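You operate a simulated robot arm through the tools that you are given. There is no shell and no other tool.

The job below is to be done with a simulated two-armed robot. You get a single attempt, and the scene is never put back.

Task
Shut the wing, free the vice and store the valve body in the blue drawer.
Fine: the blue valve body; shut its wing while the vice still grips it; drawer shut.
Where things are to end (x, y in the base frame): blue valve body within 0.06 m of [0.81, -0.17].

Only the result counts: the job must be done as asked and must still hold three seconds after the hand-in. Knocking over, shifting, dropping, spilling or breaking anything else fails it.

Robot
Two 7-joint arms with two-finger grippers on one trunk that stands fixed in place. Base frame: the origin is at the foot of the trunk, x ahead of it, y to its left, z up. Lengths are in m, angles in rad, forces in N, time in s.
The left shoulder is at [0.025, 0.215, 1.156], the right one opposite. With the tool pointing down near the work surface each hand reaches from about 0.2 to 0.76 m from the base axis, measured 20 degrees to its own side. Payload 2.2 kg a hand.
The tool frame of a hand sits at the grasp point between the pads (the TCP): z along the fingers, y along the line on which they close. The tips reach 0.019 m beyond it. The gripper opens to 0.116 m. The gripper's body begins 0.07 m behind the TCP.
Orientation is that of the tool frame in the base frame, as a unit quaternion [x, y, z, w]. With the fingers straight down and closing along the base's y, the tool's x points along the base's -x, its y along +y and its z along -z.

Tools
- The arms move only by the tool jog_arm. It takes "left_targets", "right_targets" or both (then of equal length, played together; a hand with none holds still); each is a list of rows, each an object of numbers (a shift or turn left out is 0, a gripper value left out holds the last): "x", "y", "z": the shift along the tool's x, y, z in units of 20 mm (1.0 is 20 mm); "ax", "ay", "az": the turn, a rotation vector about the tool's x, y, z in units of 6 degrees (1.0 is 6 degrees); "fingers": the opening, from 0 (shut) to 1 (fully open). In form: [{"x": .., "y": .., "z": .., "ax": .., "ay": .., "az": .., "fingers": ..}, ...]. A call has 1 to 20 rows; each row shifts and turns the commanded pose from where the row before left it, along the tool's axes as they then stand. A call with a number of a shift or a turn outside -1 to 1 is refused whole. Each row takes 0.2 s and may step no farther than 0.05 m and 0.15 rad from the row before; otherwise, or with a gripper value out of range, the whole call is refused. A pose out of reach is approached as far as the arm can. The call stops where the force on the tool passes 40 N (or 10 N more than at its start, if that is more) or the arm is blocked; 0.2 s more then pass. The fingers move at their own pace and stop on an object; they squeeze with about 39 N. The grip force told is the motor's: it shows also when the fingers shut on nothing. Time passes only in rows, and 0.2 s behind the last, so rows that do not move let the fingers close. It gives the time, the measured TCP pose, the force on the tool (base axes), the opening and the grip force at its end, in the units of the frame above (readings bear some noise), with the torque about the TCP (base axes, N m) and any sound that the robot's microphone picked up.
- Cameras (640 x 400 px; columns grow to the right, rows downward): "scene" is now at [0.1327, -0.0198, 1.3382]; the picture's right is [-0.22, -0.98, -0.00], its down [-0.45, 0.10, -0.89] and it looks along [0.87, -0.19, -0.46] (base axes); focal length 214 px, centre (320, 200). "left" rides on the left gripper at [0.069, 0.015, -0.097] in its tool frame; the picture's right is [-0.21, 0.98, 0.00], its down [-0.76, -0.17, -0.63] and it looks along [-0.62, -0.14, 0.77] (tool axes); focal length 251 px, centre (320, 200). "right" rides on the right gripper at [0.069, -0.015, -0.097] in its tool frame; the picture's right is [0.21, 0.98, 0.00], its down [-0.76, 0.17, -0.63] and it looks along [-0.62, 0.14, 0.77] (tool axes); focal length 251 px, centre (320, 200).
- capture(camera): a new picture of that camera. No time passes.
- slide_trunk(by): slides the trunk up (or, below 0, down) by that many m; the arms and the scene camera ride with it, the base frame stays. It gives what a move gives, with no picture.
- aim_head(pan, tilt): turns the head with the scene camera to pan (to the left, within 1.396 rad either way) and tilt (down, from -0.506 to 1.204), counted from straight ahead of the robot. It gives what a move gives.
- measure_at(camera, pixels): there is no depth. For up to 12 entries [column, row, z] of the newest picture of that camera ("zoom" is the newest enlarged one), the place [x, y] in the base frame at which the ray of that pixel passes the height z, good to about 0.003 m. No time passes.
- inspect(camera, box): a new picture of the part [left, top, right, bottom] of that camera's present view, enlarged. No time passes.
- job_done(): hands the job in; it is judged then, once.

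Open the grippers and draw the arms clear of the work before you hand the job in, unless the task says otherwise.

The tools are called after ">>>" by a JSON object that holds its "op" and its "data". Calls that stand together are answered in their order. jog_arm: Moves the arms, as the interface text tells. Its arguments: {"type":"object","properties":{"left_targets":{"type":"array","items":{"type":"object","properties":{"x":{"type":"number"},"y":{"type":"number"},"z":{"type":"number"},"ax":{"type":"number"},"ay":{"type":"number"},"az":{"type":"number"},"fingers":{"type":"number"}}}},"right_targets":{"type":"array","items":{"type":"object","properties":{"x":{"type":"number"},"y":{"type":"number"},"z":{"type":"number"},"ax":{"type":"number"},"ay":{"type":"number"},"az":{"type":"number"},"fingers":{"type":"number"}}}}},"required":[]} The other tools are called the same way: slide_trunk (by) slides the trunk up or down; aim_head (pan, tilt) turns the head that bears the scene camera; capture (camera) takes a picture; measure_at (camera, pixels) gives the place at which the rays of pixels pass given heights; inspect (camera, box) takes an enlarged picture of a part of a camera's view; job_done () hands the job in.

At the start:

```text
time: 0.0
left_eef_pos: [0.4607, 0.1099, 1.3028]
left_tool_rot: [0.0, 1.0, 0.001, 0.001]
left_contact_force: [-0.1, 0.4, 0.0]
left_moment: [0.02, 0.0, -0.01]
left_finger_gap: 0.1162
left_grip_force: 0.0
right_eef_pos: [0.5151, -0.3736, 1.2036]
right_tool_rot: [0.001, 1.0, 0.0, -0.001]
right_contact_force: [-0.4, -0.1, 0.1]
right_moment: [0.04, 0.01, -0.03]
right_finger_gap: 0.1159
right_grip_force: 0.0
trunk travel left (down, up): [-0.3, 0.19]
head pan, tilt: [-0.22, 0.475]
```

scene: 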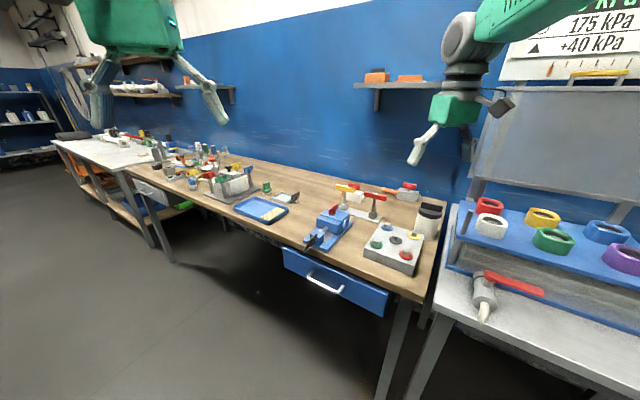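
right: 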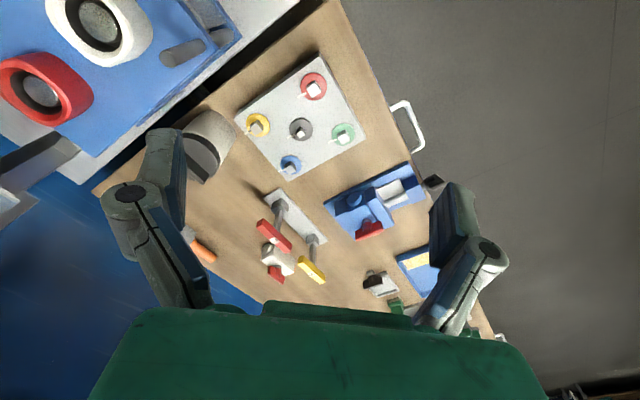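
left: 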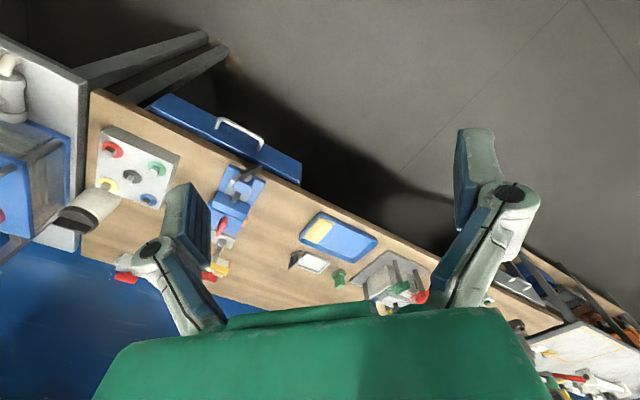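

I'll begin by looking closer at the vice (around scene pixel 330,230), the drawer (335,285) and the things around them.

>>> {"op": "inspect", "data": {"camera": "scene", "box": [270, 170, 450, 320]}}

>>> {"op": "inspect", "data": {"camera": "right", "box": [230, 50, 460, 300]}}

>>> {"op": "inspect", "data": {"camera": "left", "box": [90, 80, 310, 290]}}

```text
2.67 times, centred on (360, 245) of scene
```

zoom: 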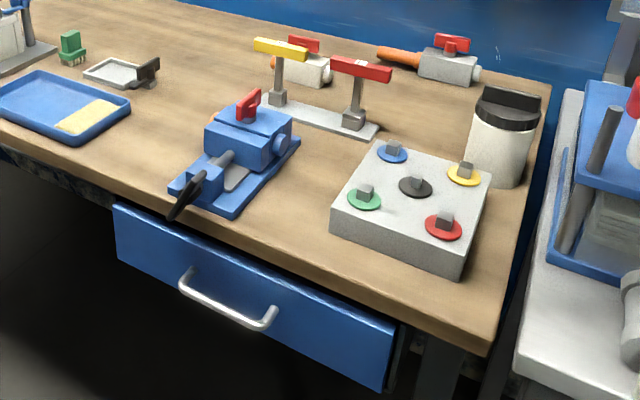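

```text
1.60 times, centred on (345, 175) of right
```

zoom: 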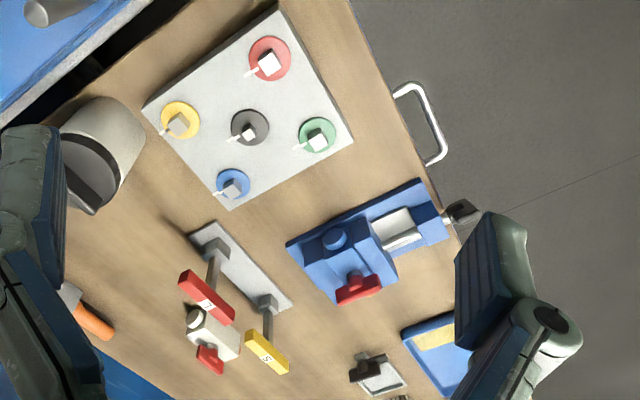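

```text
1.90 times, centred on (200, 185) of left
```

zoom: 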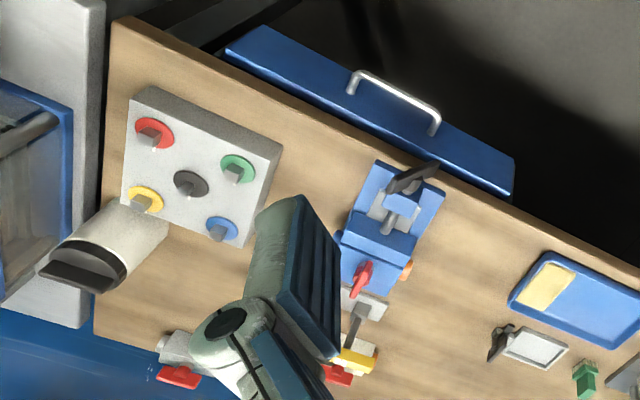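

I'll triangulate the height of the bench: same features in the scene and right pictures (red knob centre, vice wing, green knob, bench corner).

>>> {"op": "measure_at", "data": {"camera": "scene", "pixels": [[333, 210, 0.9], [333, 210, 1.0], [333, 210, 0.8], [406, 254, 0.9], [406, 254, 0.8], [406, 254, 0.7], [376, 244, 0.9], [376, 244, 0.8]]}}

>>> {"op": "measure_at", "data": {"camera": "right", "pixels": [[369, 231, 0.9], [369, 231, 1.0], [369, 231, 0.8], [313, 89, 0.9], [313, 89, 0.8], [313, 89, 0.7], [344, 134, 0.9], [344, 134, 0.8]]}}

>>> {"op": "aim_head", "data": {"pan": -0.25, "tilt": 0.75}}

```text
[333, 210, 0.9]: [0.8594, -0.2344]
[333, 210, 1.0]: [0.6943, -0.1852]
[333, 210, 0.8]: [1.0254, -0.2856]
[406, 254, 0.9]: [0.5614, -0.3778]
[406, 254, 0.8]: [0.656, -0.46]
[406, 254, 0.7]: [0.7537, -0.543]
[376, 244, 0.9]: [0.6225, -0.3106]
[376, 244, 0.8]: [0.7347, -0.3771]
```

```text
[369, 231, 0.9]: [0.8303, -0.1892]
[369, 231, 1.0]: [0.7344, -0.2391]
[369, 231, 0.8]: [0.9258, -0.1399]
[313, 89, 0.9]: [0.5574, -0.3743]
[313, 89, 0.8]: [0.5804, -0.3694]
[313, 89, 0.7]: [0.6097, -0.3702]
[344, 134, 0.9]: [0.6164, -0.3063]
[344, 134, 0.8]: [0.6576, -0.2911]
```

```text
time: 0.8
left_eef_pos: [0.4563, 0.1091, 1.3052]
left_tool_rot: [0.0, 1.0, 0.001, 0.001]
left_contact_force: [0.0, -0.6, -0.1]
left_moment: [0.02, -0.01, 0.02]
left_finger_gap: 0.1157
left_grip_force: 0.0
right_eef_pos: [0.5107, -0.3728, 1.2045]
right_tool_rot: [0.0, 1.0, 0.002, 0.001]
right_contact_force: [0.0, -1.1, 0.7]
right_moment: [-0.03, -0.03, -0.01]
right_finger_gap: 0.1158
right_grip_force: 0.1
trunk travel left (down, up): [-0.3, 0.19]
head pan, tilt: [-0.25, 0.75]
```

Heights come out near 0.90 for the knobs and 0.95 for the wing at about (0.78,-0.21). Taking a new scene picture with the new head pose.

>>> {"op": "capture", "data": {"camera": "scene"}}

>>> {"op": "inspect", "data": {"camera": "scene", "box": [260, 80, 420, 180]}}

```text
taken
```

scene: 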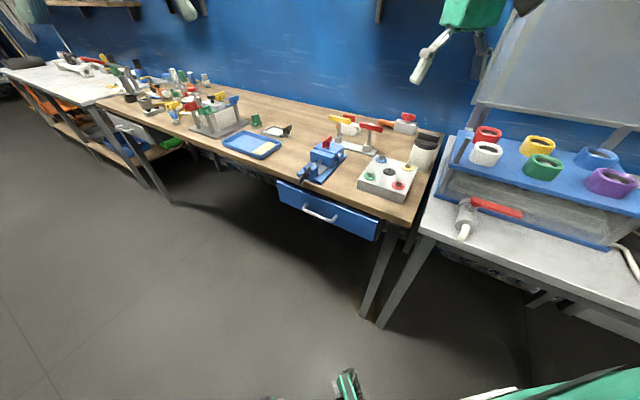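

```text
4.00 times, centred on (340, 130) of scene
```

zoom: 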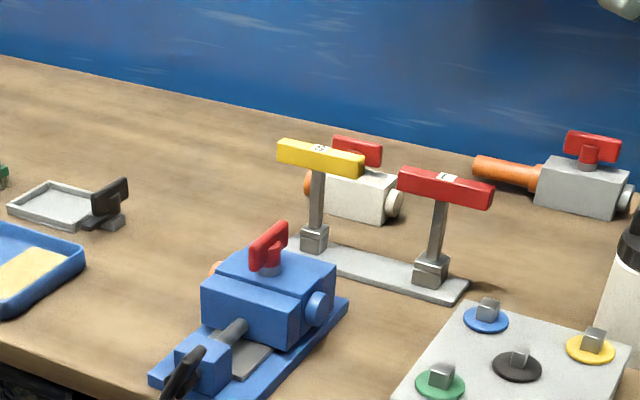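

The vice sits at about (0.78,-0.21) with a red wing; I'll bring the right hand over toward it at z≈1.15 to look closely with its camera.

>>> {"op": "jog_arm", "data": {"right_targets": [{"x": -0.64, "y": 0.88, "z": 0.39}, {"x": -0.64, "y": 0.88, "z": 0.39}, {"x": -0.64, "y": 0.88, "z": 0.39}, {"x": -0.64, "y": 0.88, "z": 0.39}, {"x": -0.64, "y": 0.88, "z": 0.39}, {"x": -0.64, "y": 0.88, "z": 0.39}, {"x": -0.64, "y": 0.88, "z": 0.39}, {}]}}

>>> {"op": "capture", "data": {"camera": "right"}}

>>> {"op": "inspect", "data": {"camera": "right", "box": [220, 100, 420, 260]}}

```text
time: 2.6
left_eef_pos: [0.4555, 0.1097, 1.3048]
left_tool_rot: [0.0, 1.0, 0.0, 0.002]
left_contact_force: [-0.3, 0.1, 0.1]
left_moment: [-0.02, -0.02, -0.02]
left_finger_gap: 0.1163
left_grip_force: 0.1
right_eef_pos: [0.5997, -0.2491, 1.1507]
right_tool_rot: [0.0, 1.0, 0.0, 0.002]
right_contact_force: [0.4, 0.1, -0.2]
right_moment: [0.01, 0.02, 0.04]
right_finger_gap: 0.116
right_grip_force: 0.1
trunk travel left (down, up): [-0.3, 0.19]
head pan, tilt: [-0.25, 0.75]
```

```text
taken
```

right: 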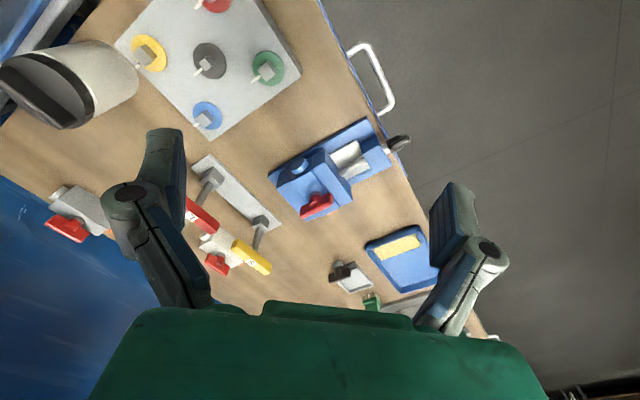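

```text
2.50 times, centred on (320, 180) of right
```

zoom: 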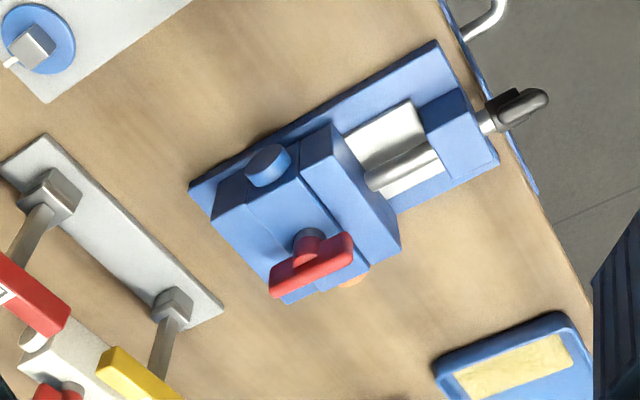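

Now a good oblique view: the wing (zoom 312,262) lies along the vice axis, across the bore (blue cap at 268,165, orange plug at 350,285). I'll measure heights and geometry with matched features in scene and right pictures.

>>> {"op": "measure_at", "data": {"camera": "scene", "pixels": [[297.5, 175, 0.9], [297.5, 175, 0.85], [297.5, 175, 0.8], [346.2, 154, 0.9], [346.2, 154, 0.85], [346.2, 154, 0.8], [407, 202, 0.8], [407, 202, 0.85]]}}

>>> {"op": "measure_at", "data": {"camera": "right", "pixels": [[391, 166, 0.9], [391, 166, 0.85], [391, 166, 0.8], [268, 176, 0.9], [268, 176, 0.85], [268, 176, 0.8], [320, 0, 0.85], [440, 230, 0.85], [374, 236, 0.85], [427, 228, 0.85]]}}

```text
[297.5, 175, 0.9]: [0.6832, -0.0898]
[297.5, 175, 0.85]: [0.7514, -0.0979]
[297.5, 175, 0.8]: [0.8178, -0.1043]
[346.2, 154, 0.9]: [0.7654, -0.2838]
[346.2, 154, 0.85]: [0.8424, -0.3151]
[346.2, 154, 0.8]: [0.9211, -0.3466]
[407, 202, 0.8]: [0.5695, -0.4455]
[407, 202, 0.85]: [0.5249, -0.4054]
```

```text
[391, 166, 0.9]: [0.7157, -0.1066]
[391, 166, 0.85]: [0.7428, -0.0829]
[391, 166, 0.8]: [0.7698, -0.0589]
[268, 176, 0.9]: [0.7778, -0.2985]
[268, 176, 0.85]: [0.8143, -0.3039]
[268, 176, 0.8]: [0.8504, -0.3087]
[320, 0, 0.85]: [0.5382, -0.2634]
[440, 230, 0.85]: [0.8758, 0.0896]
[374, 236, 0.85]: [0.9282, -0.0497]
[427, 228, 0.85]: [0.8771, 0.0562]
```

The bench edge runs at about 45° in the base frame, so the vice axis and the drawer's travel are along about (0.72,-0.69). I'll zoom tightly into the wing and the body for marks of open/shut, and also look at the other two valves for comparison.

>>> {"op": "inspect", "data": {"camera": "right", "box": [270, 145, 380, 225]}}

>>> {"op": "inspect", "data": {"camera": "scene", "box": [295, 130, 355, 185]}}

>>> {"op": "inspect", "data": {"camera": "scene", "box": [325, 100, 425, 160]}}

>>> {"op": "inspect", "data": {"camera": "scene", "box": [270, 165, 400, 245]}}

```text
5.00 times, centred on (325, 185) of right
```

zoom: 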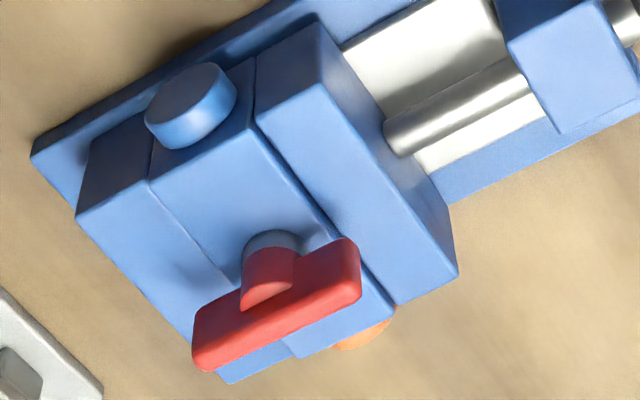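

```text
7.27 times, centred on (325, 158) of scene
```

zoom: 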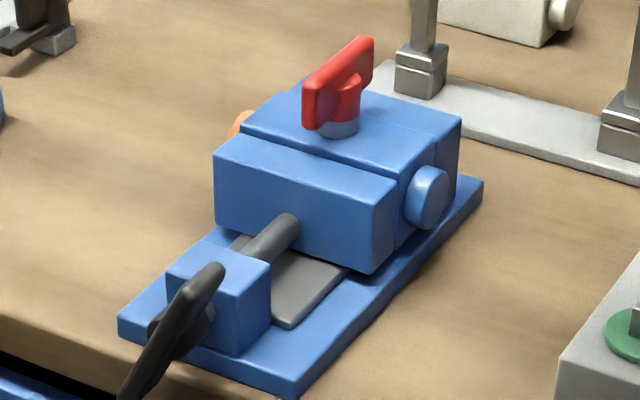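

```text
6.40 times, centred on (375, 130) of scene
```

zoom: 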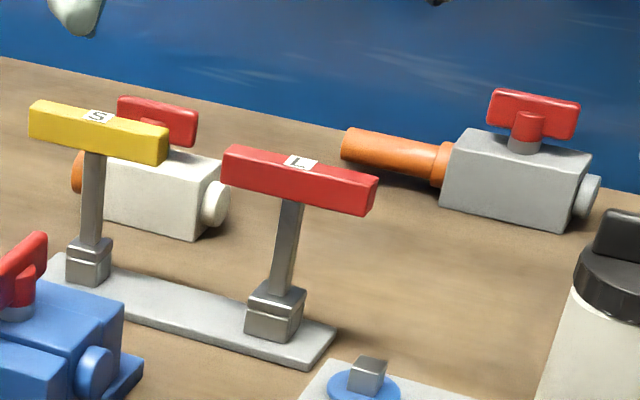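

```text
4.92 times, centred on (335, 205) of scene
```

zoom: 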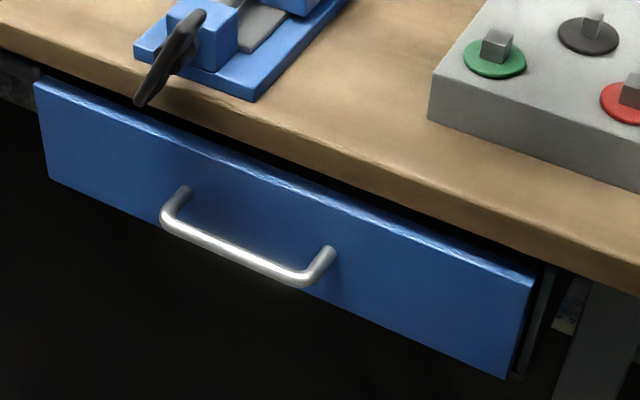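

The wing stands across the bore on the blue body, while the two loose valves have theirs along the bore. I'll measure the wing ends, body edges, bench edge and handle for directions.

>>> {"op": "measure_at", "data": {"camera": "scene", "pixels": [[323.6, 142.9, 0.96], [332.2, 136.3, 0.96], [311, 147, 0.93], [329, 153, 0.93], [250, 152, 0.86], [410, 214, 0.86], [296.5, 172, 0.87], [322, 187, 0.87], [278, 181, 0.82], [379, 241, 0.72]]}}

>>> {"op": "measure_at", "data": {"camera": "right", "pixels": [[300.0, 213, 0.96], [331, 199, 0.96], [268, 176, 0.87], [366, 118, 0.87], [390, 166, 0.87], [330, 25, 0.86], [400, 170, 0.86], [350, 48, 0.76], [390, 112, 0.76], [372, 42, 0.76]]}}

>>> {"op": "inspect", "data": {"camera": "right", "box": [320, 0, 440, 170]}}

```text
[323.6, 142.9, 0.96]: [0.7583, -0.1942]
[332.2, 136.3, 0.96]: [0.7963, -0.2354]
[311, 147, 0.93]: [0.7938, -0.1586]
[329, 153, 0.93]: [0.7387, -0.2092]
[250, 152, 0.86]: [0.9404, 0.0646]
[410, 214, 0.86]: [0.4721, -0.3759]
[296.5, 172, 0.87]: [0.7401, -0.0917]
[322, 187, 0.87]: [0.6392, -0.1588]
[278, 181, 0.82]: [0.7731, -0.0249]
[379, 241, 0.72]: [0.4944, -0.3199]
```

```text
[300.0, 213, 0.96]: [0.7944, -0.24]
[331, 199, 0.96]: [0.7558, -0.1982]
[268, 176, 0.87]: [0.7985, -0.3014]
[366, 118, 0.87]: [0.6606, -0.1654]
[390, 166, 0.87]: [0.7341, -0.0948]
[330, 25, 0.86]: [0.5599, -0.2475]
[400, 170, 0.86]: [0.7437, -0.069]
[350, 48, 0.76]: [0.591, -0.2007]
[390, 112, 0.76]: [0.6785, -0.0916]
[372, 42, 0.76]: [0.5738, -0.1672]
```

```text
2.35 times, centred on (380, 85) of right
```

zoom: 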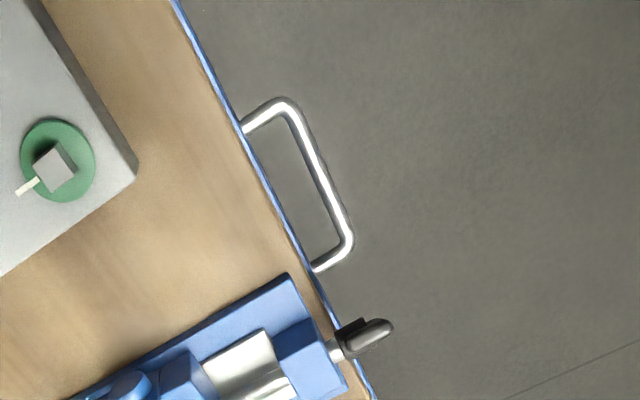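

Wing and plate agree: wing centre (0.776,-0.217), top at z≈0.96, pointing at -47°, i.e. along the vice axis. Now I triangulate the drawer handle's height using the bar ends in both pictures.

>>> {"op": "measure_at", "data": {"camera": "scene", "pixels": [[304.5, 208, 0.78], [304.5, 208, 0.74], [304.5, 208, 0.7], [332, 222.3, 0.78], [332, 222.3, 0.74], [332, 222.3, 0.7], [278, 181, 0.84], [278, 181, 0.8]]}}

>>> {"op": "measure_at", "data": {"camera": "right", "pixels": [[391.9, 104.1, 0.78], [391.9, 104.1, 0.74], [391.9, 104.1, 0.7], [367.2, 44.6, 0.78], [367.2, 44.6, 0.74], [367.2, 44.6, 0.7], [398, 142, 0.9], [386, 148, 0.9]]}}

```text
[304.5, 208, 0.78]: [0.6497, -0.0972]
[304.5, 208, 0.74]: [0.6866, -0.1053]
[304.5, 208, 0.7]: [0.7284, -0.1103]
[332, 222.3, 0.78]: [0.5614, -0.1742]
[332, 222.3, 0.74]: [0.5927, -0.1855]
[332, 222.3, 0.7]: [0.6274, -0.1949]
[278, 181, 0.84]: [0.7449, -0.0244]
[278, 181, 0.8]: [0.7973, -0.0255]
```

```text
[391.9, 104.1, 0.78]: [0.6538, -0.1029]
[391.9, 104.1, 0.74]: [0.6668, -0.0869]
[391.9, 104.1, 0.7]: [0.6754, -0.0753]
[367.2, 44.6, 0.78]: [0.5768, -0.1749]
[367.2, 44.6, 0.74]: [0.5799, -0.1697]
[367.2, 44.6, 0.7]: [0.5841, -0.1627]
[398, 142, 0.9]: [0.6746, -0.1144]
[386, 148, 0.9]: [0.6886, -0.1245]
```

The handle bar sits at about z≈0.77, from (0.655,-0.099) to (0.572,-0.176). Next I lower the right hand in front of the vice to see the black screw handle near (0.68,-0.12,0.88).

>>> {"op": "jog_arm", "data": {"right_targets": [{"x": 0.156, "y": 0.656, "z": 0.95}, {"x": 0.156, "y": 0.656, "z": 0.95}, {"x": 0.156, "y": 0.656, "z": 0.95}, {"x": 0.156, "y": 0.656, "z": 0.95}, {"x": 0.156, "y": 0.656, "z": 0.95}, {"x": 0.156, "y": 0.656, "z": 0.95}, {"x": 0.156, "y": 0.656, "z": 0.95}, {"x": 0.156, "y": 0.656, "z": 0.95}, {}]}}

>>> {"op": "capture", "data": {"camera": "right"}}

>>> {"op": "inspect", "data": {"camera": "right", "box": [200, 100, 420, 300]}}

```text
time: 4.6
left_eef_pos: [0.4563, 0.1109, 1.3039]
left_tool_rot: [-0.001, 1.0, 0.0, 0.0]
left_contact_force: [-0.3, -0.4, -1.1]
left_moment: [-0.04, 0.0, -0.01]
left_finger_gap: 0.116
left_grip_force: 0.1
right_eef_pos: [0.5755, -0.1439, 0.9997]
right_tool_rot: [0.0, 1.0, -0.001, 0.001]
right_contact_force: [-0.3, -0.3, -0.5]
right_moment: [0.0, 0.03, 0.01]
right_finger_gap: 0.1161
right_grip_force: 0.0
trunk travel left (down, up): [-0.3, 0.19]
head pan, tilt: [-0.25, 0.75]
```

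```text
taken
```

right: 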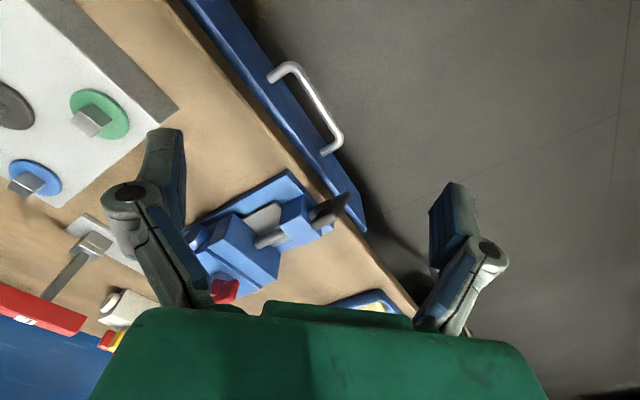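

```text
2.00 times, centred on (310, 200) of right
```

zoom: 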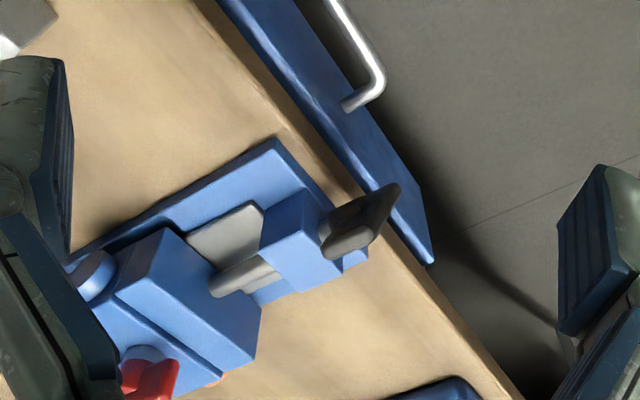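

The black handle is at zoom (355,220), near the front block. Zooming closer on it in both right and scene pictures.

>>> {"op": "inspect", "data": {"camera": "right", "box": [290, 170, 370, 250]}}

>>> {"op": "inspect", "data": {"camera": "scene", "box": [285, 155, 335, 195]}}

```text
5.00 times, centred on (330, 210) of right
```

zoom: 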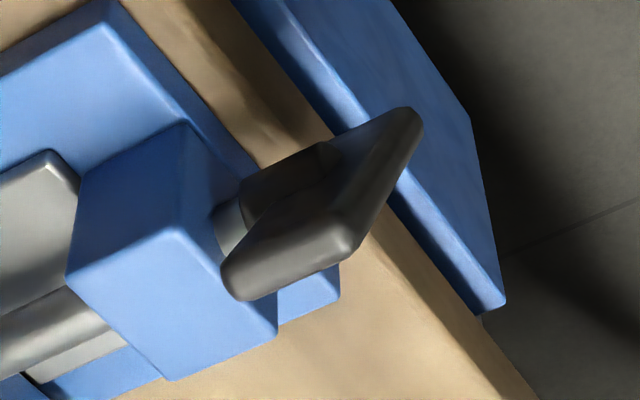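

```text
10.00 times, centred on (310, 175) of scene
```

zoom: 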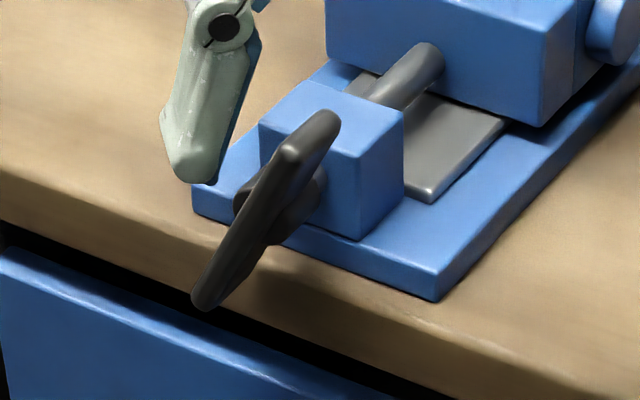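

The vice handle is a flat wing-like bar on the screw, about 20–25° off vertical. Next I check where the two T-keys (S at scene 340,117 and L at 372,124) stand, as they're near the wing, and which clearance my hand will have.

>>> {"op": "measure_at", "data": {"camera": "scene", "pixels": [[340.3, 116.9, 1.0], [340.3, 116.9, 0.97], [340.3, 116.9, 0.94], [371.9, 123.9, 1.0], [371.9, 123.9, 0.97], [371.9, 123.9, 0.94], [315, 159, 0.93], [309, 167, 0.9], [303, 178, 0.87], [309, 178, 0.87]]}}

>>> {"op": "measure_at", "data": {"camera": "right", "pixels": [[344, 193, 0.85], [344, 193, 0.88], [314, 226, 0.9], [314, 226, 0.93], [330, 205, 0.9], [330, 205, 0.87], [316, 229, 0.9], [313, 213, 0.9]]}}

```text
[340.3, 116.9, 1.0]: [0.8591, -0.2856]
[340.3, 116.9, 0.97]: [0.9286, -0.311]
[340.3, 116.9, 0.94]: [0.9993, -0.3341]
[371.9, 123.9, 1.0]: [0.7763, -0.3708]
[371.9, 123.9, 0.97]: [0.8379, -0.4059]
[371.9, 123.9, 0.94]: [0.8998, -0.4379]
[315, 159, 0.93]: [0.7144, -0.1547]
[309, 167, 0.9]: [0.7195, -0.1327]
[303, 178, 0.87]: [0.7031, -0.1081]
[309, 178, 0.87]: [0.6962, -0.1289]
```

```text
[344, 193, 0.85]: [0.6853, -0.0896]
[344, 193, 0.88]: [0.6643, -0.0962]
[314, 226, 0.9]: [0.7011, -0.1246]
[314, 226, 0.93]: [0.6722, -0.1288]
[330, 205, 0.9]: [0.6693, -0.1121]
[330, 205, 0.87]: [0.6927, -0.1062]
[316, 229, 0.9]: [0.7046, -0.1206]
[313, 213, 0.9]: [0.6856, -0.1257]
```

S key stands at about (0.865,-0.295) with top z≈1.0, and L at about (0.81,-0.39): both clear of the wing. Now I fix the black handle's corners by matching in scene and right.

>>> {"op": "measure_at", "data": {"camera": "scene", "pixels": [[306.8, 170, 0.94], [306.8, 170, 0.92], [306.8, 170, 0.9], [311, 166.8, 0.94], [311, 166.8, 0.92], [311, 166.8, 0.9], [297.5, 185, 0.88], [297.5, 185, 0.86], [297.5, 185, 0.84]]}}

>>> {"op": "measure_at", "data": {"camera": "right", "pixels": [[336, 219, 0.94], [336, 219, 0.92], [336, 219, 0.9], [312.4, 226.4, 0.94], [312.4, 226.4, 0.92], [312.4, 226.4, 0.9], [349.6, 193.6, 0.88], [349.6, 193.6, 0.86], [349.6, 193.6, 0.84]]}}

```text
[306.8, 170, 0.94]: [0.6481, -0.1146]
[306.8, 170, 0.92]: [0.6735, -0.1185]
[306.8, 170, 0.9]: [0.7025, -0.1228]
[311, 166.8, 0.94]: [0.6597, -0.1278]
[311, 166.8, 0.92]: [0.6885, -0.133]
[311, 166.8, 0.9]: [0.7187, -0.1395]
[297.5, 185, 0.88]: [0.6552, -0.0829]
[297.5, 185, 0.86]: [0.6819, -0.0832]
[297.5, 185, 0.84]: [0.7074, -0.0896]
```

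```text
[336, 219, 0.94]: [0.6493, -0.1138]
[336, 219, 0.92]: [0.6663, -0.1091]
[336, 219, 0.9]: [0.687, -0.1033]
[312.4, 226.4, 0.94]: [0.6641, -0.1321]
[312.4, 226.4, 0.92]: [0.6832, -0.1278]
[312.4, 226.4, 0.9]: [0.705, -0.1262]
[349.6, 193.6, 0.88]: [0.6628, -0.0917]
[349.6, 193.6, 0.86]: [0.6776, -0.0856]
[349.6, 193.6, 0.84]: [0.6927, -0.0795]
```

Handle plate: centre about (0.665,-0.105,0.90), 28° off vertical, in front of the bench edge. First the wing: I raise the right hand and yaw it 45.6° so that its fingers close across the wing plate.

>>> {"op": "jog_arm", "data": {"right_targets": [{"z": -0.5, "az": 0.95}, {"z": -0.5, "az": 0.95}, {"z": -0.5, "az": 0.95}, {"z": -0.5, "az": 0.95}, {"z": -0.5, "az": 0.95}, {"z": -0.5, "az": 0.95}, {"z": -0.5, "az": 0.95}, {"z": -0.5, "az": 0.95}, {}]}}

```text
time: 6.6
left_eef_pos: [0.4568, 0.1109, 1.3033]
left_tool_rot: [0.0, 1.0, 0.0, 0.001]
left_contact_force: [0.4, -0.1, -0.4]
left_moment: [0.01, -0.02, 0.04]
left_finger_gap: 0.1158
left_grip_force: 0.1
right_eef_pos: [0.5758, -0.1432, 1.0788]
right_tool_rot: [0.389, 0.921, -0.001, 0.002]
right_contact_force: [-0.2, 0.8, 0.1]
right_moment: [-0.01, -0.01, 0.01]
right_finger_gap: 0.116
right_grip_force: 0.1
trunk travel left (down, up): [-0.3, 0.19]
head pan, tilt: [-0.25, 0.75]
```

Orientation is right (closing axis at 44°). Now I move above the wing at (0.776,-0.217), z 1.06, to test the reach with a vertical tool.

>>> {"op": "jog_arm", "data": {"right_targets": [{"x": -0.962, "y": 0.459, "z": 0.094}, {"x": -0.962, "y": 0.459, "z": 0.094}, {"x": -0.962, "y": 0.459, "z": 0.094}, {"x": -0.962, "y": 0.459, "z": 0.094}, {"x": -0.962, "y": 0.459, "z": 0.094}, {"x": -0.962, "y": 0.459, "z": 0.094}, {"x": -0.962, "y": 0.459, "z": 0.094}, {"x": -0.962, "y": 0.459, "z": 0.094}, {"x": -0.962, "y": 0.459, "z": 0.094}, {"x": -0.962, "y": 0.459, "z": 0.094}, {}]}}

>>> {"op": "capture", "data": {"camera": "right"}}

>>> {"op": "capture", "data": {"camera": "scene"}}

```text
time: 9.0
left_eef_pos: [0.4563, 0.1099, 1.304]
left_tool_rot: [0.0, 1.0, 0.0, 0.002]
left_contact_force: [-0.5, -0.6, -0.3]
left_moment: [0.03, 0.0, 0.0]
left_finger_gap: 0.1159
left_grip_force: 0.2
right_eef_pos: [0.7137, -0.2052, 1.0592]
right_tool_rot: [0.388, 0.921, 0.0, 0.001]
right_contact_force: [0.0, -0.7, -0.5]
right_moment: [-0.01, 0.03, 0.03]
right_finger_gap: 0.1159
right_grip_force: 0.1
right hand out of reach, approached as far as the arm can: row 7, 8, 9, 10
trunk travel left (down, up): [-0.3, 0.19]
head pan, tilt: [-0.25, 0.75]
```

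```text
taken
```

right: 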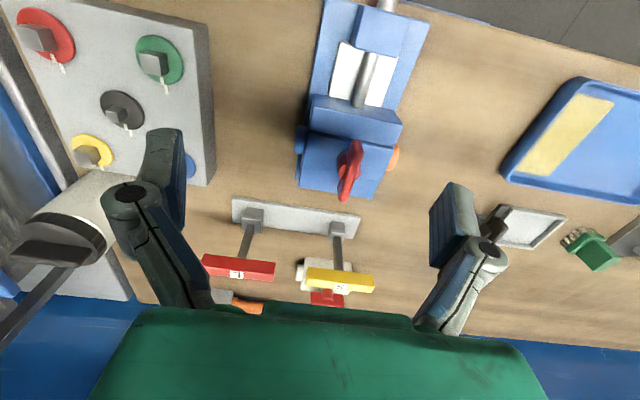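

```text
taken
```

scene: 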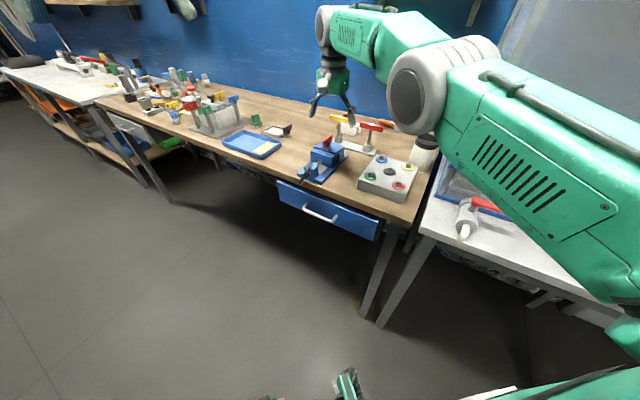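

With a vertical tool the reach ends at x≈0.714, so I need to tilt the hand forward. I back off a little along the tool's +x and tilt about the tool's y by 36° so the fingers point along the vice axis and down.

>>> {"op": "jog_arm", "data": {"right_targets": [{"x": 1}, {"x": 1}, {"x": 1}, {"ay": -1}, {"ay": -1}, {"ay": -1}, {"ay": -1}, {"ay": -1}, {"ay": -1}, {}]}}

```text
time: 11.4
left_eef_pos: [0.4521, 0.1109, 1.3065]
left_tool_rot: [0.0, 1.0, -0.001, 0.004]
left_contact_force: [-0.3, 0.2, 0.4]
left_moment: [0.05, -0.01, 0.02]
left_finger_gap: 0.116
left_grip_force: 0.2
right_eef_pos: [0.6553, -0.1865, 0.993]
right_tool_rot: [0.383, 0.884, -0.135, 0.233]
right_contact_force: [0.6, -0.4, 0.5]
right_moment: [0.02, 0.0, 0.01]
right_finger_gap: 0.1159
right_grip_force: 0.0
trunk travel left (down, up): [-0.3, 0.19]
head pan, tilt: [-0.25, 0.75]
stopped in row 10 (right hand): the arm was blocked; the commanded pose is now the measured one
```

The arm reports being blocked and sits at (0.655,-0.187,0.993), lower than expected. I look at the situation before doing anything else.

>>> {"op": "capture", "data": {"camera": "scene"}}

>>> {"op": "capture", "data": {"camera": "right"}}

>>> {"op": "capture", "data": {"camera": "left"}}

```text
taken
```

scene: 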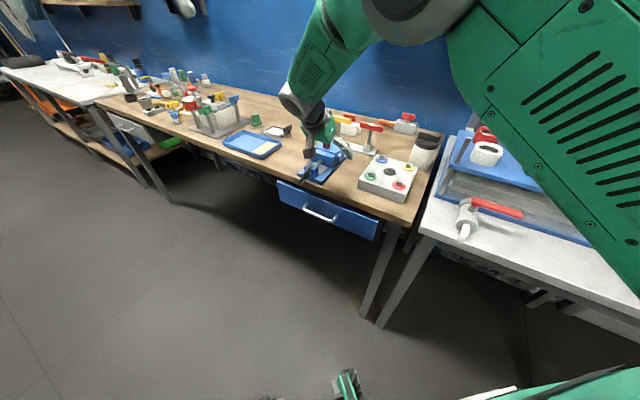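

```text
taken
```

right: 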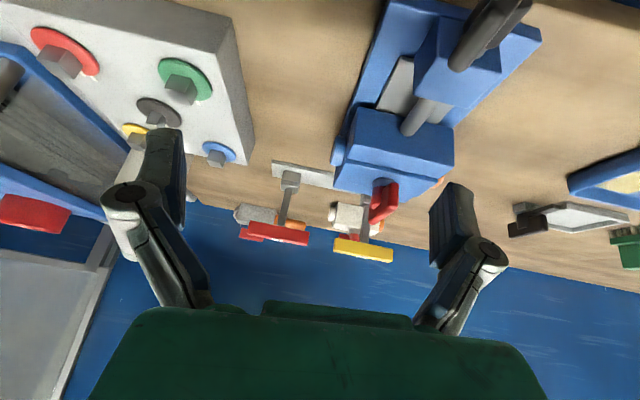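

```text
taken
```

left: 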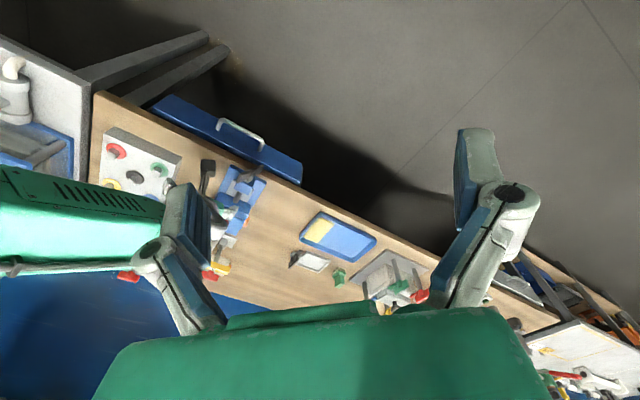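

Nothing appears touched; the arm seems to have been just at a limit of its reach while tilting. The tool is now tilted 31°; I try a small lift of 40 mm to see whether the arm follows again.

>>> {"op": "jog_arm", "data": {"right_targets": [{"x": -0.34, "y": -0.04, "z": -0.57}, {"x": -0.34, "y": -0.04, "z": -0.57}, {"x": -0.34, "y": -0.04, "z": -0.57}, {}]}}

```text
time: 12.6
left_eef_pos: [0.4465, 0.1103, 1.3073]
left_tool_rot: [0.0, 1.0, 0.0, 0.004]
left_contact_force: [-0.8, 0.0, 0.4]
left_moment: [0.01, -0.01, 0.04]
left_finger_gap: 0.1158
left_grip_force: 0.1
right_eef_pos: [0.6517, -0.2073, 1.0171]
right_tool_rot: [0.4, 0.881, -0.137, 0.213]
right_contact_force: [0.2, -0.6, -0.5]
right_moment: [0.02, 0.03, 0.02]
right_finger_gap: 0.1159
right_grip_force: 0.0
trunk travel left (down, up): [-0.3, 0.19]
head pan, tilt: [-0.25, 0.75]
stopped in row 4 (right hand): the arm was blocked; the commanded pose is now the measured one
```

The right arm stopped again and the left hand has drifted about 1 cm, so the arms' upper links may be touching. I turn the head to look at the two arms.

>>> {"op": "aim_head", "data": {"pan": 0.1, "tilt": 0.0}}

>>> {"op": "capture", "data": {"camera": "scene"}}

```text
time: 13.7
left_eef_pos: [0.4475, 0.109, 1.3078]
left_tool_rot: [0.0, 1.0, 0.0, 0.005]
left_contact_force: [-0.7, 0.7, -0.3]
left_moment: [0.02, -0.03, -0.01]
left_finger_gap: 0.1161
left_grip_force: 0.0
right_eef_pos: [0.6522, -0.2047, 1.0206]
right_tool_rot: [0.399, 0.881, -0.132, 0.215]
right_contact_force: [-0.1, -1.0, -0.1]
right_moment: [-0.01, -0.02, 0.01]
right_finger_gap: 0.1159
right_grip_force: 0.0
trunk travel left (down, up): [-0.3, 0.19]
head pan, tilt: [0.099, 0.0]
```

```text
taken
```

scene: 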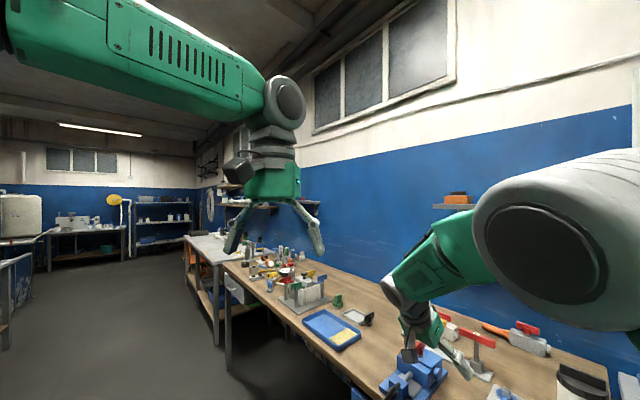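

The arms aren't touching each other; the right elbow is close to the head though. I look to the right side to see the right upper arm.

>>> {"op": "aim_head", "data": {"pan": -0.9, "tilt": 0.3}}

>>> {"op": "capture", "data": {"camera": "scene"}}

```text
time: 14.9
left_eef_pos: [0.4474, 0.1099, 1.3084]
left_tool_rot: [0.0, 1.0, 0.0, 0.004]
left_contact_force: [0.4, -0.1, -0.1]
left_moment: [-0.03, 0.0, 0.01]
left_finger_gap: 0.1164
left_grip_force: 0.0
right_eef_pos: [0.6528, -0.2043, 1.0223]
right_tool_rot: [0.4, 0.881, -0.133, 0.216]
right_contact_force: [0.2, 0.2, 0.2]
right_moment: [-0.02, -0.01, -0.01]
right_finger_gap: 0.1161
right_grip_force: 0.0
trunk travel left (down, up): [-0.3, 0.19]
head pan, tilt: [-0.901, 0.3]
```

```text
taken
```

scene: 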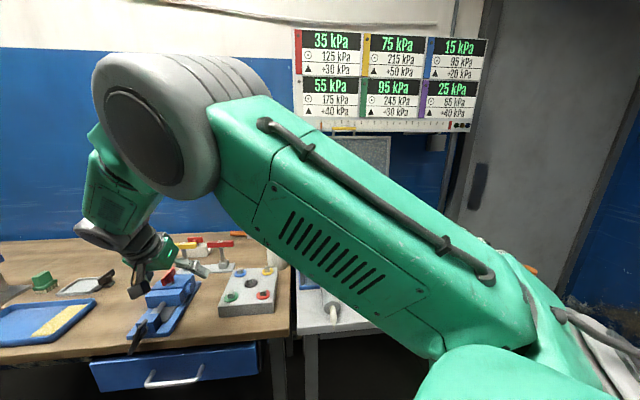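

The arms don't touch each other or the bench; the arm was simply fully stretched with its wrist nearly straight, a poor configuration. I retract the right hand about 10 cm toward the robot and slightly up, slowly.

>>> {"op": "jog_arm", "data": {"right_targets": [{"x": 0.22, "y": -0.39, "z": -0.27}, {"x": 0.22, "y": -0.39, "z": -0.27}, {"x": 0.22, "y": -0.39, "z": -0.27}, {"x": 0.22, "y": -0.39, "z": -0.27}, {"x": 0.22, "y": -0.39, "z": -0.27}, {"x": 0.22, "y": -0.39, "z": -0.27}, {"x": 0.22, "y": -0.39, "z": -0.27}, {"x": 0.22, "y": -0.39, "z": -0.27}, {"x": 0.22, "y": -0.39, "z": -0.27}, {"x": 0.22, "y": -0.39, "z": -0.27}, {}]}}

```text
time: 16.3
left_eef_pos: [0.4437, 0.1094, 1.3098]
left_tool_rot: [0.0, 1.0, 0.0, 0.006]
left_contact_force: [-0.3, -0.2, 0.2]
left_moment: [0.01, -0.01, 0.0]
left_finger_gap: 0.1156
left_grip_force: 0.0
right_eef_pos: [0.5688, -0.2216, 0.9476]
right_tool_rot: [0.408, 0.89, -0.157, 0.134]
right_contact_force: [-0.9, 0.0, -0.1]
right_moment: [0.0, -0.01, -0.01]
right_finger_gap: 0.1158
right_grip_force: 0.2
trunk travel left (down, up): [-0.3, 0.19]
head pan, tilt: [-0.901, 0.3]
stopped in row 6 (right hand): the arm was blocked; the commanded pose is now the measured one
```

Blocked once more, with the hand lower than commanded, so something is resisting further up the arm. I look around the right elbow with the head at different angles.

>>> {"op": "aim_head", "data": {"pan": -0.4, "tilt": -0.1}}

>>> {"op": "capture", "data": {"camera": "scene"}}

>>> {"op": "capture", "data": {"camera": "right"}}

>>> {"op": "capture", "data": {"camera": "left"}}

```text
time: 17.2
left_eef_pos: [0.4451, 0.1105, 1.3094]
left_tool_rot: [-0.001, 1.0, 0.0, 0.006]
left_contact_force: [0.1, 0.0, -0.2]
left_moment: [-0.01, -0.01, 0.0]
left_finger_gap: 0.1161
left_grip_force: 0.0
right_eef_pos: [0.571, -0.2202, 0.948]
right_tool_rot: [0.407, 0.89, -0.155, 0.136]
right_contact_force: [0.0, -1.3, 0.1]
right_moment: [-0.01, -0.02, -0.01]
right_finger_gap: 0.1158
right_grip_force: 0.1
trunk travel left (down, up): [-0.3, 0.19]
head pan, tilt: [-0.4, -0.099]
```

```text
taken
```

scene: 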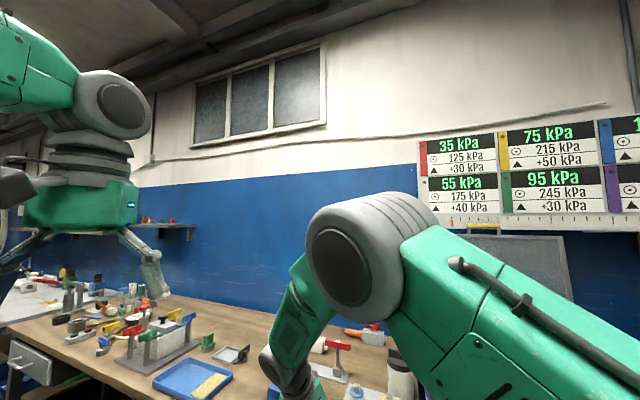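

```text
taken
```

right: 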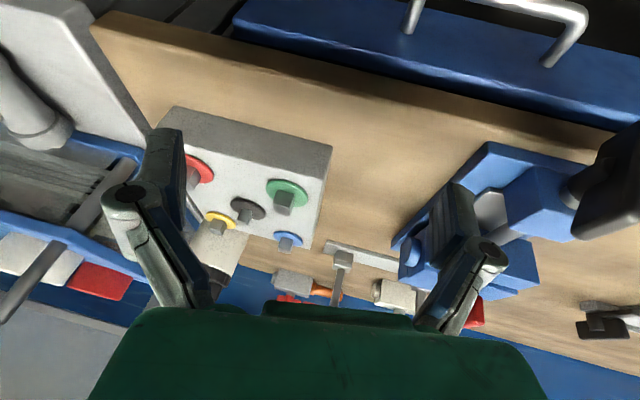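

```text
taken
```

left: 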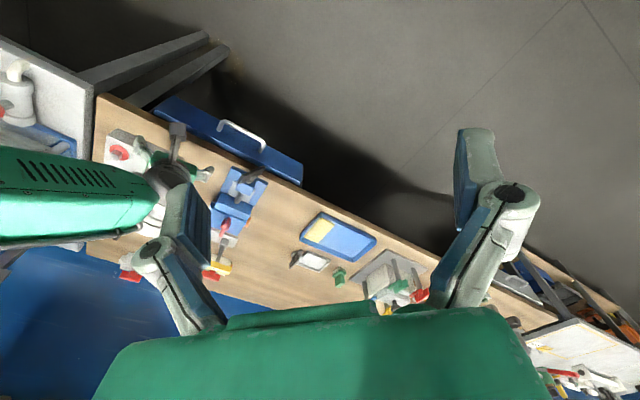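

No contact force on the hand, so this looks like a joint limit from the stretched tilt. I bring the hand back to vertical (undo the tilt), small steps, with a small lift.

>>> {"op": "jog_arm", "data": {"right_targets": [{"ax": -0.2, "ay": 0.45, "z": -0.2}, {"ax": -0.2, "ay": 0.45, "z": -0.2}, {"ax": -0.2, "ay": 0.45, "z": -0.2}, {"ax": -0.2, "ay": 0.45, "z": -0.2}, {"ax": -0.2, "ay": 0.45, "z": -0.2}, {"ax": -0.2, "ay": 0.45, "z": -0.2}, {"ax": -0.2, "ay": 0.45, "z": -0.2}, {"ax": -0.2, "ay": 0.45, "z": -0.2}, {}]}}

```text
time: 19.2
left_eef_pos: [0.4433, 0.1092, 1.3091]
left_tool_rot: [-0.001, 1.0, 0.0, 0.006]
left_contact_force: [-0.1, -1.4, -0.4]
left_moment: [0.02, -0.02, 0.02]
left_finger_gap: 0.1158
left_grip_force: 0.2
right_eef_pos: [0.568, -0.2102, 0.9814]
right_tool_rot: [0.412, 0.911, -0.003, 0.002]
right_contact_force: [-0.4, -0.6, 0.5]
right_moment: [0.01, 0.02, 0.01]
right_finger_gap: 0.1162
right_grip_force: 0.1
trunk travel left (down, up): [-0.3, 0.19]
head pan, tilt: [-0.4, -0.099]
```

The arm follows again once vertical. A forward tilt in the arm's own plane (azimuth 0) brings the wrist back further, so I raise, yaw back to neutral, and then tilt in small steps.

>>> {"op": "jog_arm", "data": {"right_targets": [{"z": -0.5, "az": -1}, {"z": -0.5, "az": -1}, {"z": -0.5, "az": -1}, {"z": -0.5, "az": -1}, {"z": -0.5, "az": -1}, {"z": -0.5, "az": -1}, {"z": -0.5, "az": -1}, {"z": -0.5, "az": -1}, {"az": -0.1}, {}]}}

>>> {"op": "jog_arm", "data": {"right_targets": [{"ay": -0.6}, {"ay": -0.6}, {"ay": -0.6}, {"ay": -0.6}, {"ay": -0.6}, {"ay": -0.6}, {"ay": -0.6}, {"ay": -0.6}, {"ay": -0.6}, {"ay": -0.6}, {}]}}

```text
time: 21.4
left_eef_pos: [0.4426, 0.1088, 1.3097]
left_tool_rot: [-0.001, 1.0, 0.0, 0.007]
left_contact_force: [0.2, 0.5, -0.1]
left_moment: [0.01, 0.0, 0.04]
left_finger_gap: 0.1162
left_grip_force: 0.1
right_eef_pos: [0.5677, -0.2095, 1.0614]
right_tool_rot: [0.0, 1.0, -0.005, 0.001]
right_contact_force: [-0.7, 0.5, 0.0]
right_moment: [-0.01, -0.01, -0.03]
right_finger_gap: 0.1159
right_grip_force: 0.0
trunk travel left (down, up): [-0.3, 0.19]
head pan, tilt: [-0.4, -0.099]
```

```text
time: 23.8
left_eef_pos: [0.4425, 0.1105, 1.3093]
left_tool_rot: [0.0, 1.0, 0.0, 0.005]
left_contact_force: [-0.5, -0.6, -0.4]
left_moment: [0.0, 0.0, -0.02]
left_finger_gap: 0.1162
left_grip_force: 0.1
right_eef_pos: [0.5697, -0.2096, 1.0616]
right_tool_rot: [-0.001, 0.95, -0.005, 0.311]
right_contact_force: [-0.1, -0.6, 0.0]
right_moment: [0.01, 0.01, 0.0]
right_finger_gap: 0.1162
right_grip_force: 0.0
trunk travel left (down, up): [-0.3, 0.19]
head pan, tilt: [-0.4, -0.099]
```

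Tilting 36° in this plane works. I advance 13 cm in x at the same height and close the fingers, then look.

>>> {"op": "jog_arm", "data": {"right_targets": [{"x": -0.524, "z": 0.384, "fingers": 0}, {"x": -0.524, "z": 0.384}, {"x": -0.524, "z": 0.384}, {"x": -0.524, "z": 0.384}, {"x": -0.524, "z": 0.384}, {"x": -0.524, "z": 0.384}, {"x": -0.524, "z": 0.384}, {"x": -0.524, "z": 0.384}, {"x": -0.524, "z": 0.384}, {"x": -0.524, "z": 0.384}, {}]}}

>>> {"op": "capture", "data": {"camera": "right"}}

>>> {"op": "aim_head", "data": {"pan": -0.3, "tilt": 0.5}}

>>> {"op": "capture", "data": {"camera": "scene"}}

```text
time: 26.2
left_eef_pos: [0.4435, 0.1088, 1.3091]
left_tool_rot: [0.0, 1.0, 0.0, 0.007]
left_contact_force: [-0.2, 0.3, -0.7]
left_moment: [0.0, 0.01, -0.01]
left_finger_gap: 0.1159
left_grip_force: 0.0
right_eef_pos: [0.6986, -0.2106, 1.0607]
right_tool_rot: [-0.001, 0.951, -0.005, 0.31]
right_contact_force: [-0.4, 0.1, -0.1]
right_moment: [0.02, 0.01, -0.02]
right_finger_gap: 0.0002
right_grip_force: 28.5
trunk travel left (down, up): [-0.3, 0.19]
head pan, tilt: [-0.4, -0.099]
```

```text
taken
```

right: 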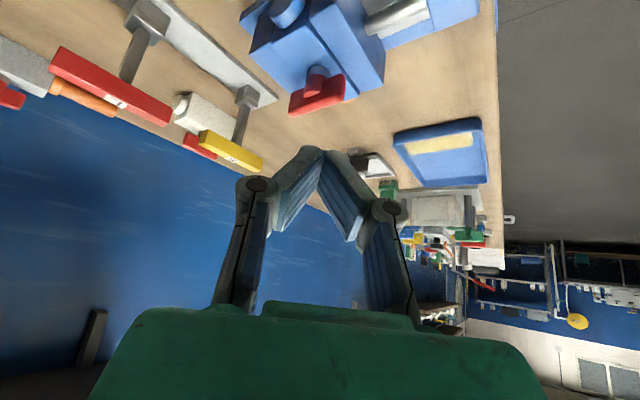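

```text
time: 27.2
left_eef_pos: [0.4428, 0.1098, 1.3091]
left_tool_rot: [-0.001, 1.0, 0.0, 0.006]
left_contact_force: [0.8, 0.2, -0.3]
left_moment: [0.03, 0.02, 0.03]
left_finger_gap: 0.116
left_grip_force: 0.0
right_eef_pos: [0.6992, -0.2084, 1.0617]
right_tool_rot: [0.001, 0.951, -0.006, 0.309]
right_contact_force: [0.3, 0.0, -0.4]
right_moment: [-0.01, 0.02, 0.01]
right_finger_gap: 0.0003
right_grip_force: 28.8
trunk travel left (down, up): [-0.3, 0.19]
head pan, tilt: [-0.3, 0.499]
```

```text
taken
```

scene: 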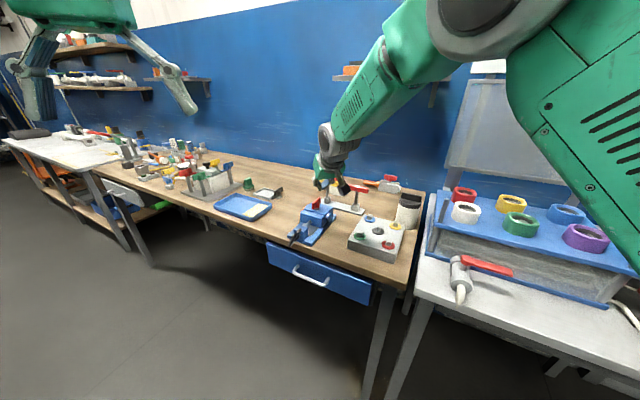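

The hand follows well here (TCP 0.699,-0.211,1.061, tilted 36°, fingers shut). I zoom on the wing with the right camera to refine its place and the body-top height before pushing.

>>> {"op": "inspect", "data": {"camera": "right", "box": [230, 20, 400, 130]}}

>>> {"op": "inspect", "data": {"camera": "scene", "box": [285, 180, 355, 250]}}

```text
3.64 times, centred on (315, 75) of right
```

zoom: 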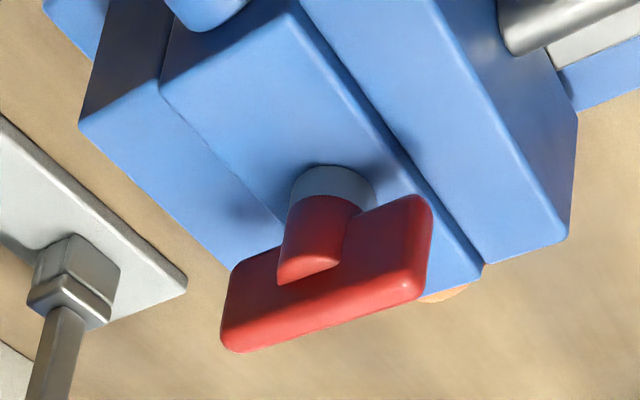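

```text
5.71 times, centred on (320, 215) of scene
```

zoom: 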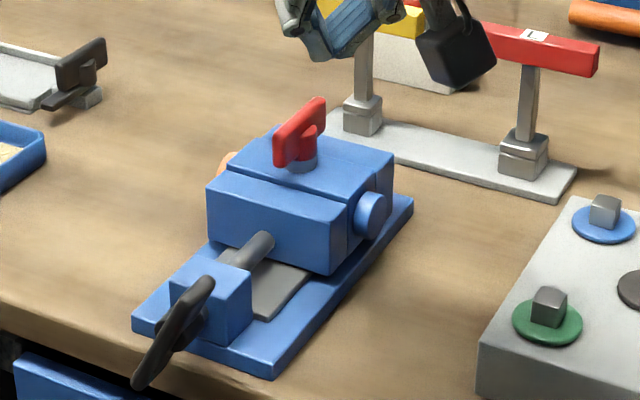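

I measure the wing's top ends and stem base in both pictures.

>>> {"op": "measure_at", "data": {"camera": "zoom", "pixels": [[278, 134, 0.96], [323, 99, 0.96], [278, 134, 0.965], [323, 99, 0.965], [301, 167, 0.93], [301, 167, 0.925], [394, 152, 0.93], [345, 187, 0.925], [208, 187, 0.925], [330, 272, 0.88]]}}

>>> {"op": "measure_at", "data": {"camera": "right", "pixels": [[343, 99.7, 0.96], [289.7, 114.8, 0.96], [343, 99.7, 0.97], [289.7, 114.8, 0.97], [318, 68, 0.93], [318, 68, 0.925], [318, 68, 0.935]]}}

```text
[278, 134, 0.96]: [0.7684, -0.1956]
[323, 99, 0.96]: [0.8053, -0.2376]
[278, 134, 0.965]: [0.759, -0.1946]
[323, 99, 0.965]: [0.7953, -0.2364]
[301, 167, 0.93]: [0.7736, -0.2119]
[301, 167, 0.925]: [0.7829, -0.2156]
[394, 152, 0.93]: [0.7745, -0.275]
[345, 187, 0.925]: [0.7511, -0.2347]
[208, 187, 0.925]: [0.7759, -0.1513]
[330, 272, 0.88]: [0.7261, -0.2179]
```

```text
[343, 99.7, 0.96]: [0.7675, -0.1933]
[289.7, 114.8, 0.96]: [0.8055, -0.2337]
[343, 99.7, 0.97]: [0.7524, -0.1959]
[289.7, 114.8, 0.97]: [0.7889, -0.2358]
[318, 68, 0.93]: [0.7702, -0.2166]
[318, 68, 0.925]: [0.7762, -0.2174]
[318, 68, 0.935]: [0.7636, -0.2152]
```

Wing centre refined to about (0.779,-0.216), top z≈0.962, body top ≈0.927. I bring the shut fingertips down beside the wing's near end, on its right (−e) side, 12 mm clear.

>>> {"op": "jog_arm", "data": {"right_targets": [{"x": 0.161, "y": -0.094, "z": 0.63}, {"x": 0.161, "y": -0.094, "z": 0.63}, {"x": 0.161, "y": -0.094, "z": 0.63}, {"x": 0.161, "y": -0.094, "z": 0.63}, {"x": 0.161, "y": -0.094, "z": 0.63}, {"x": 0.161, "y": -0.094, "z": 0.63}, {"x": 0.161, "y": -0.094, "z": 0.63}, {"x": 0.161, "y": -0.094, "z": 0.63}, {}]}}

>>> {"op": "capture", "data": {"camera": "right"}}

>>> {"op": "inspect", "data": {"camera": "scene", "box": [285, 180, 355, 250]}}

```text
time: 29.2
left_eef_pos: [0.4433, 0.1078, 1.3096]
left_tool_rot: [-0.001, 1.0, -0.001, 0.006]
left_contact_force: [-0.6, 0.2, 0.6]
left_moment: [0.0, 0.0, 0.02]
left_finger_gap: 0.116
left_grip_force: 0.1
right_eef_pos: [0.737, -0.2266, 0.966]
right_tool_rot: [0.0, 0.951, -0.006, 0.31]
right_contact_force: [0.7, -0.5, -0.4]
right_moment: [0.02, 0.04, 0.01]
right_finger_gap: 0.0
right_grip_force: 28.1
trunk travel left (down, up): [-0.3, 0.19]
head pan, tilt: [-0.3, 0.499]
```

```text
taken
```

right: 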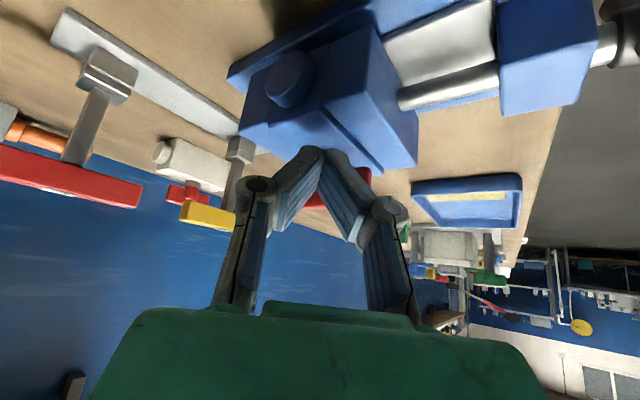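

```text
5.71 times, centred on (320, 215) of scene
```

zoom: 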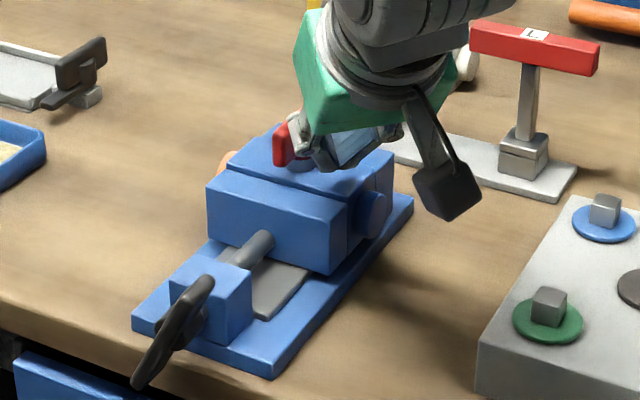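

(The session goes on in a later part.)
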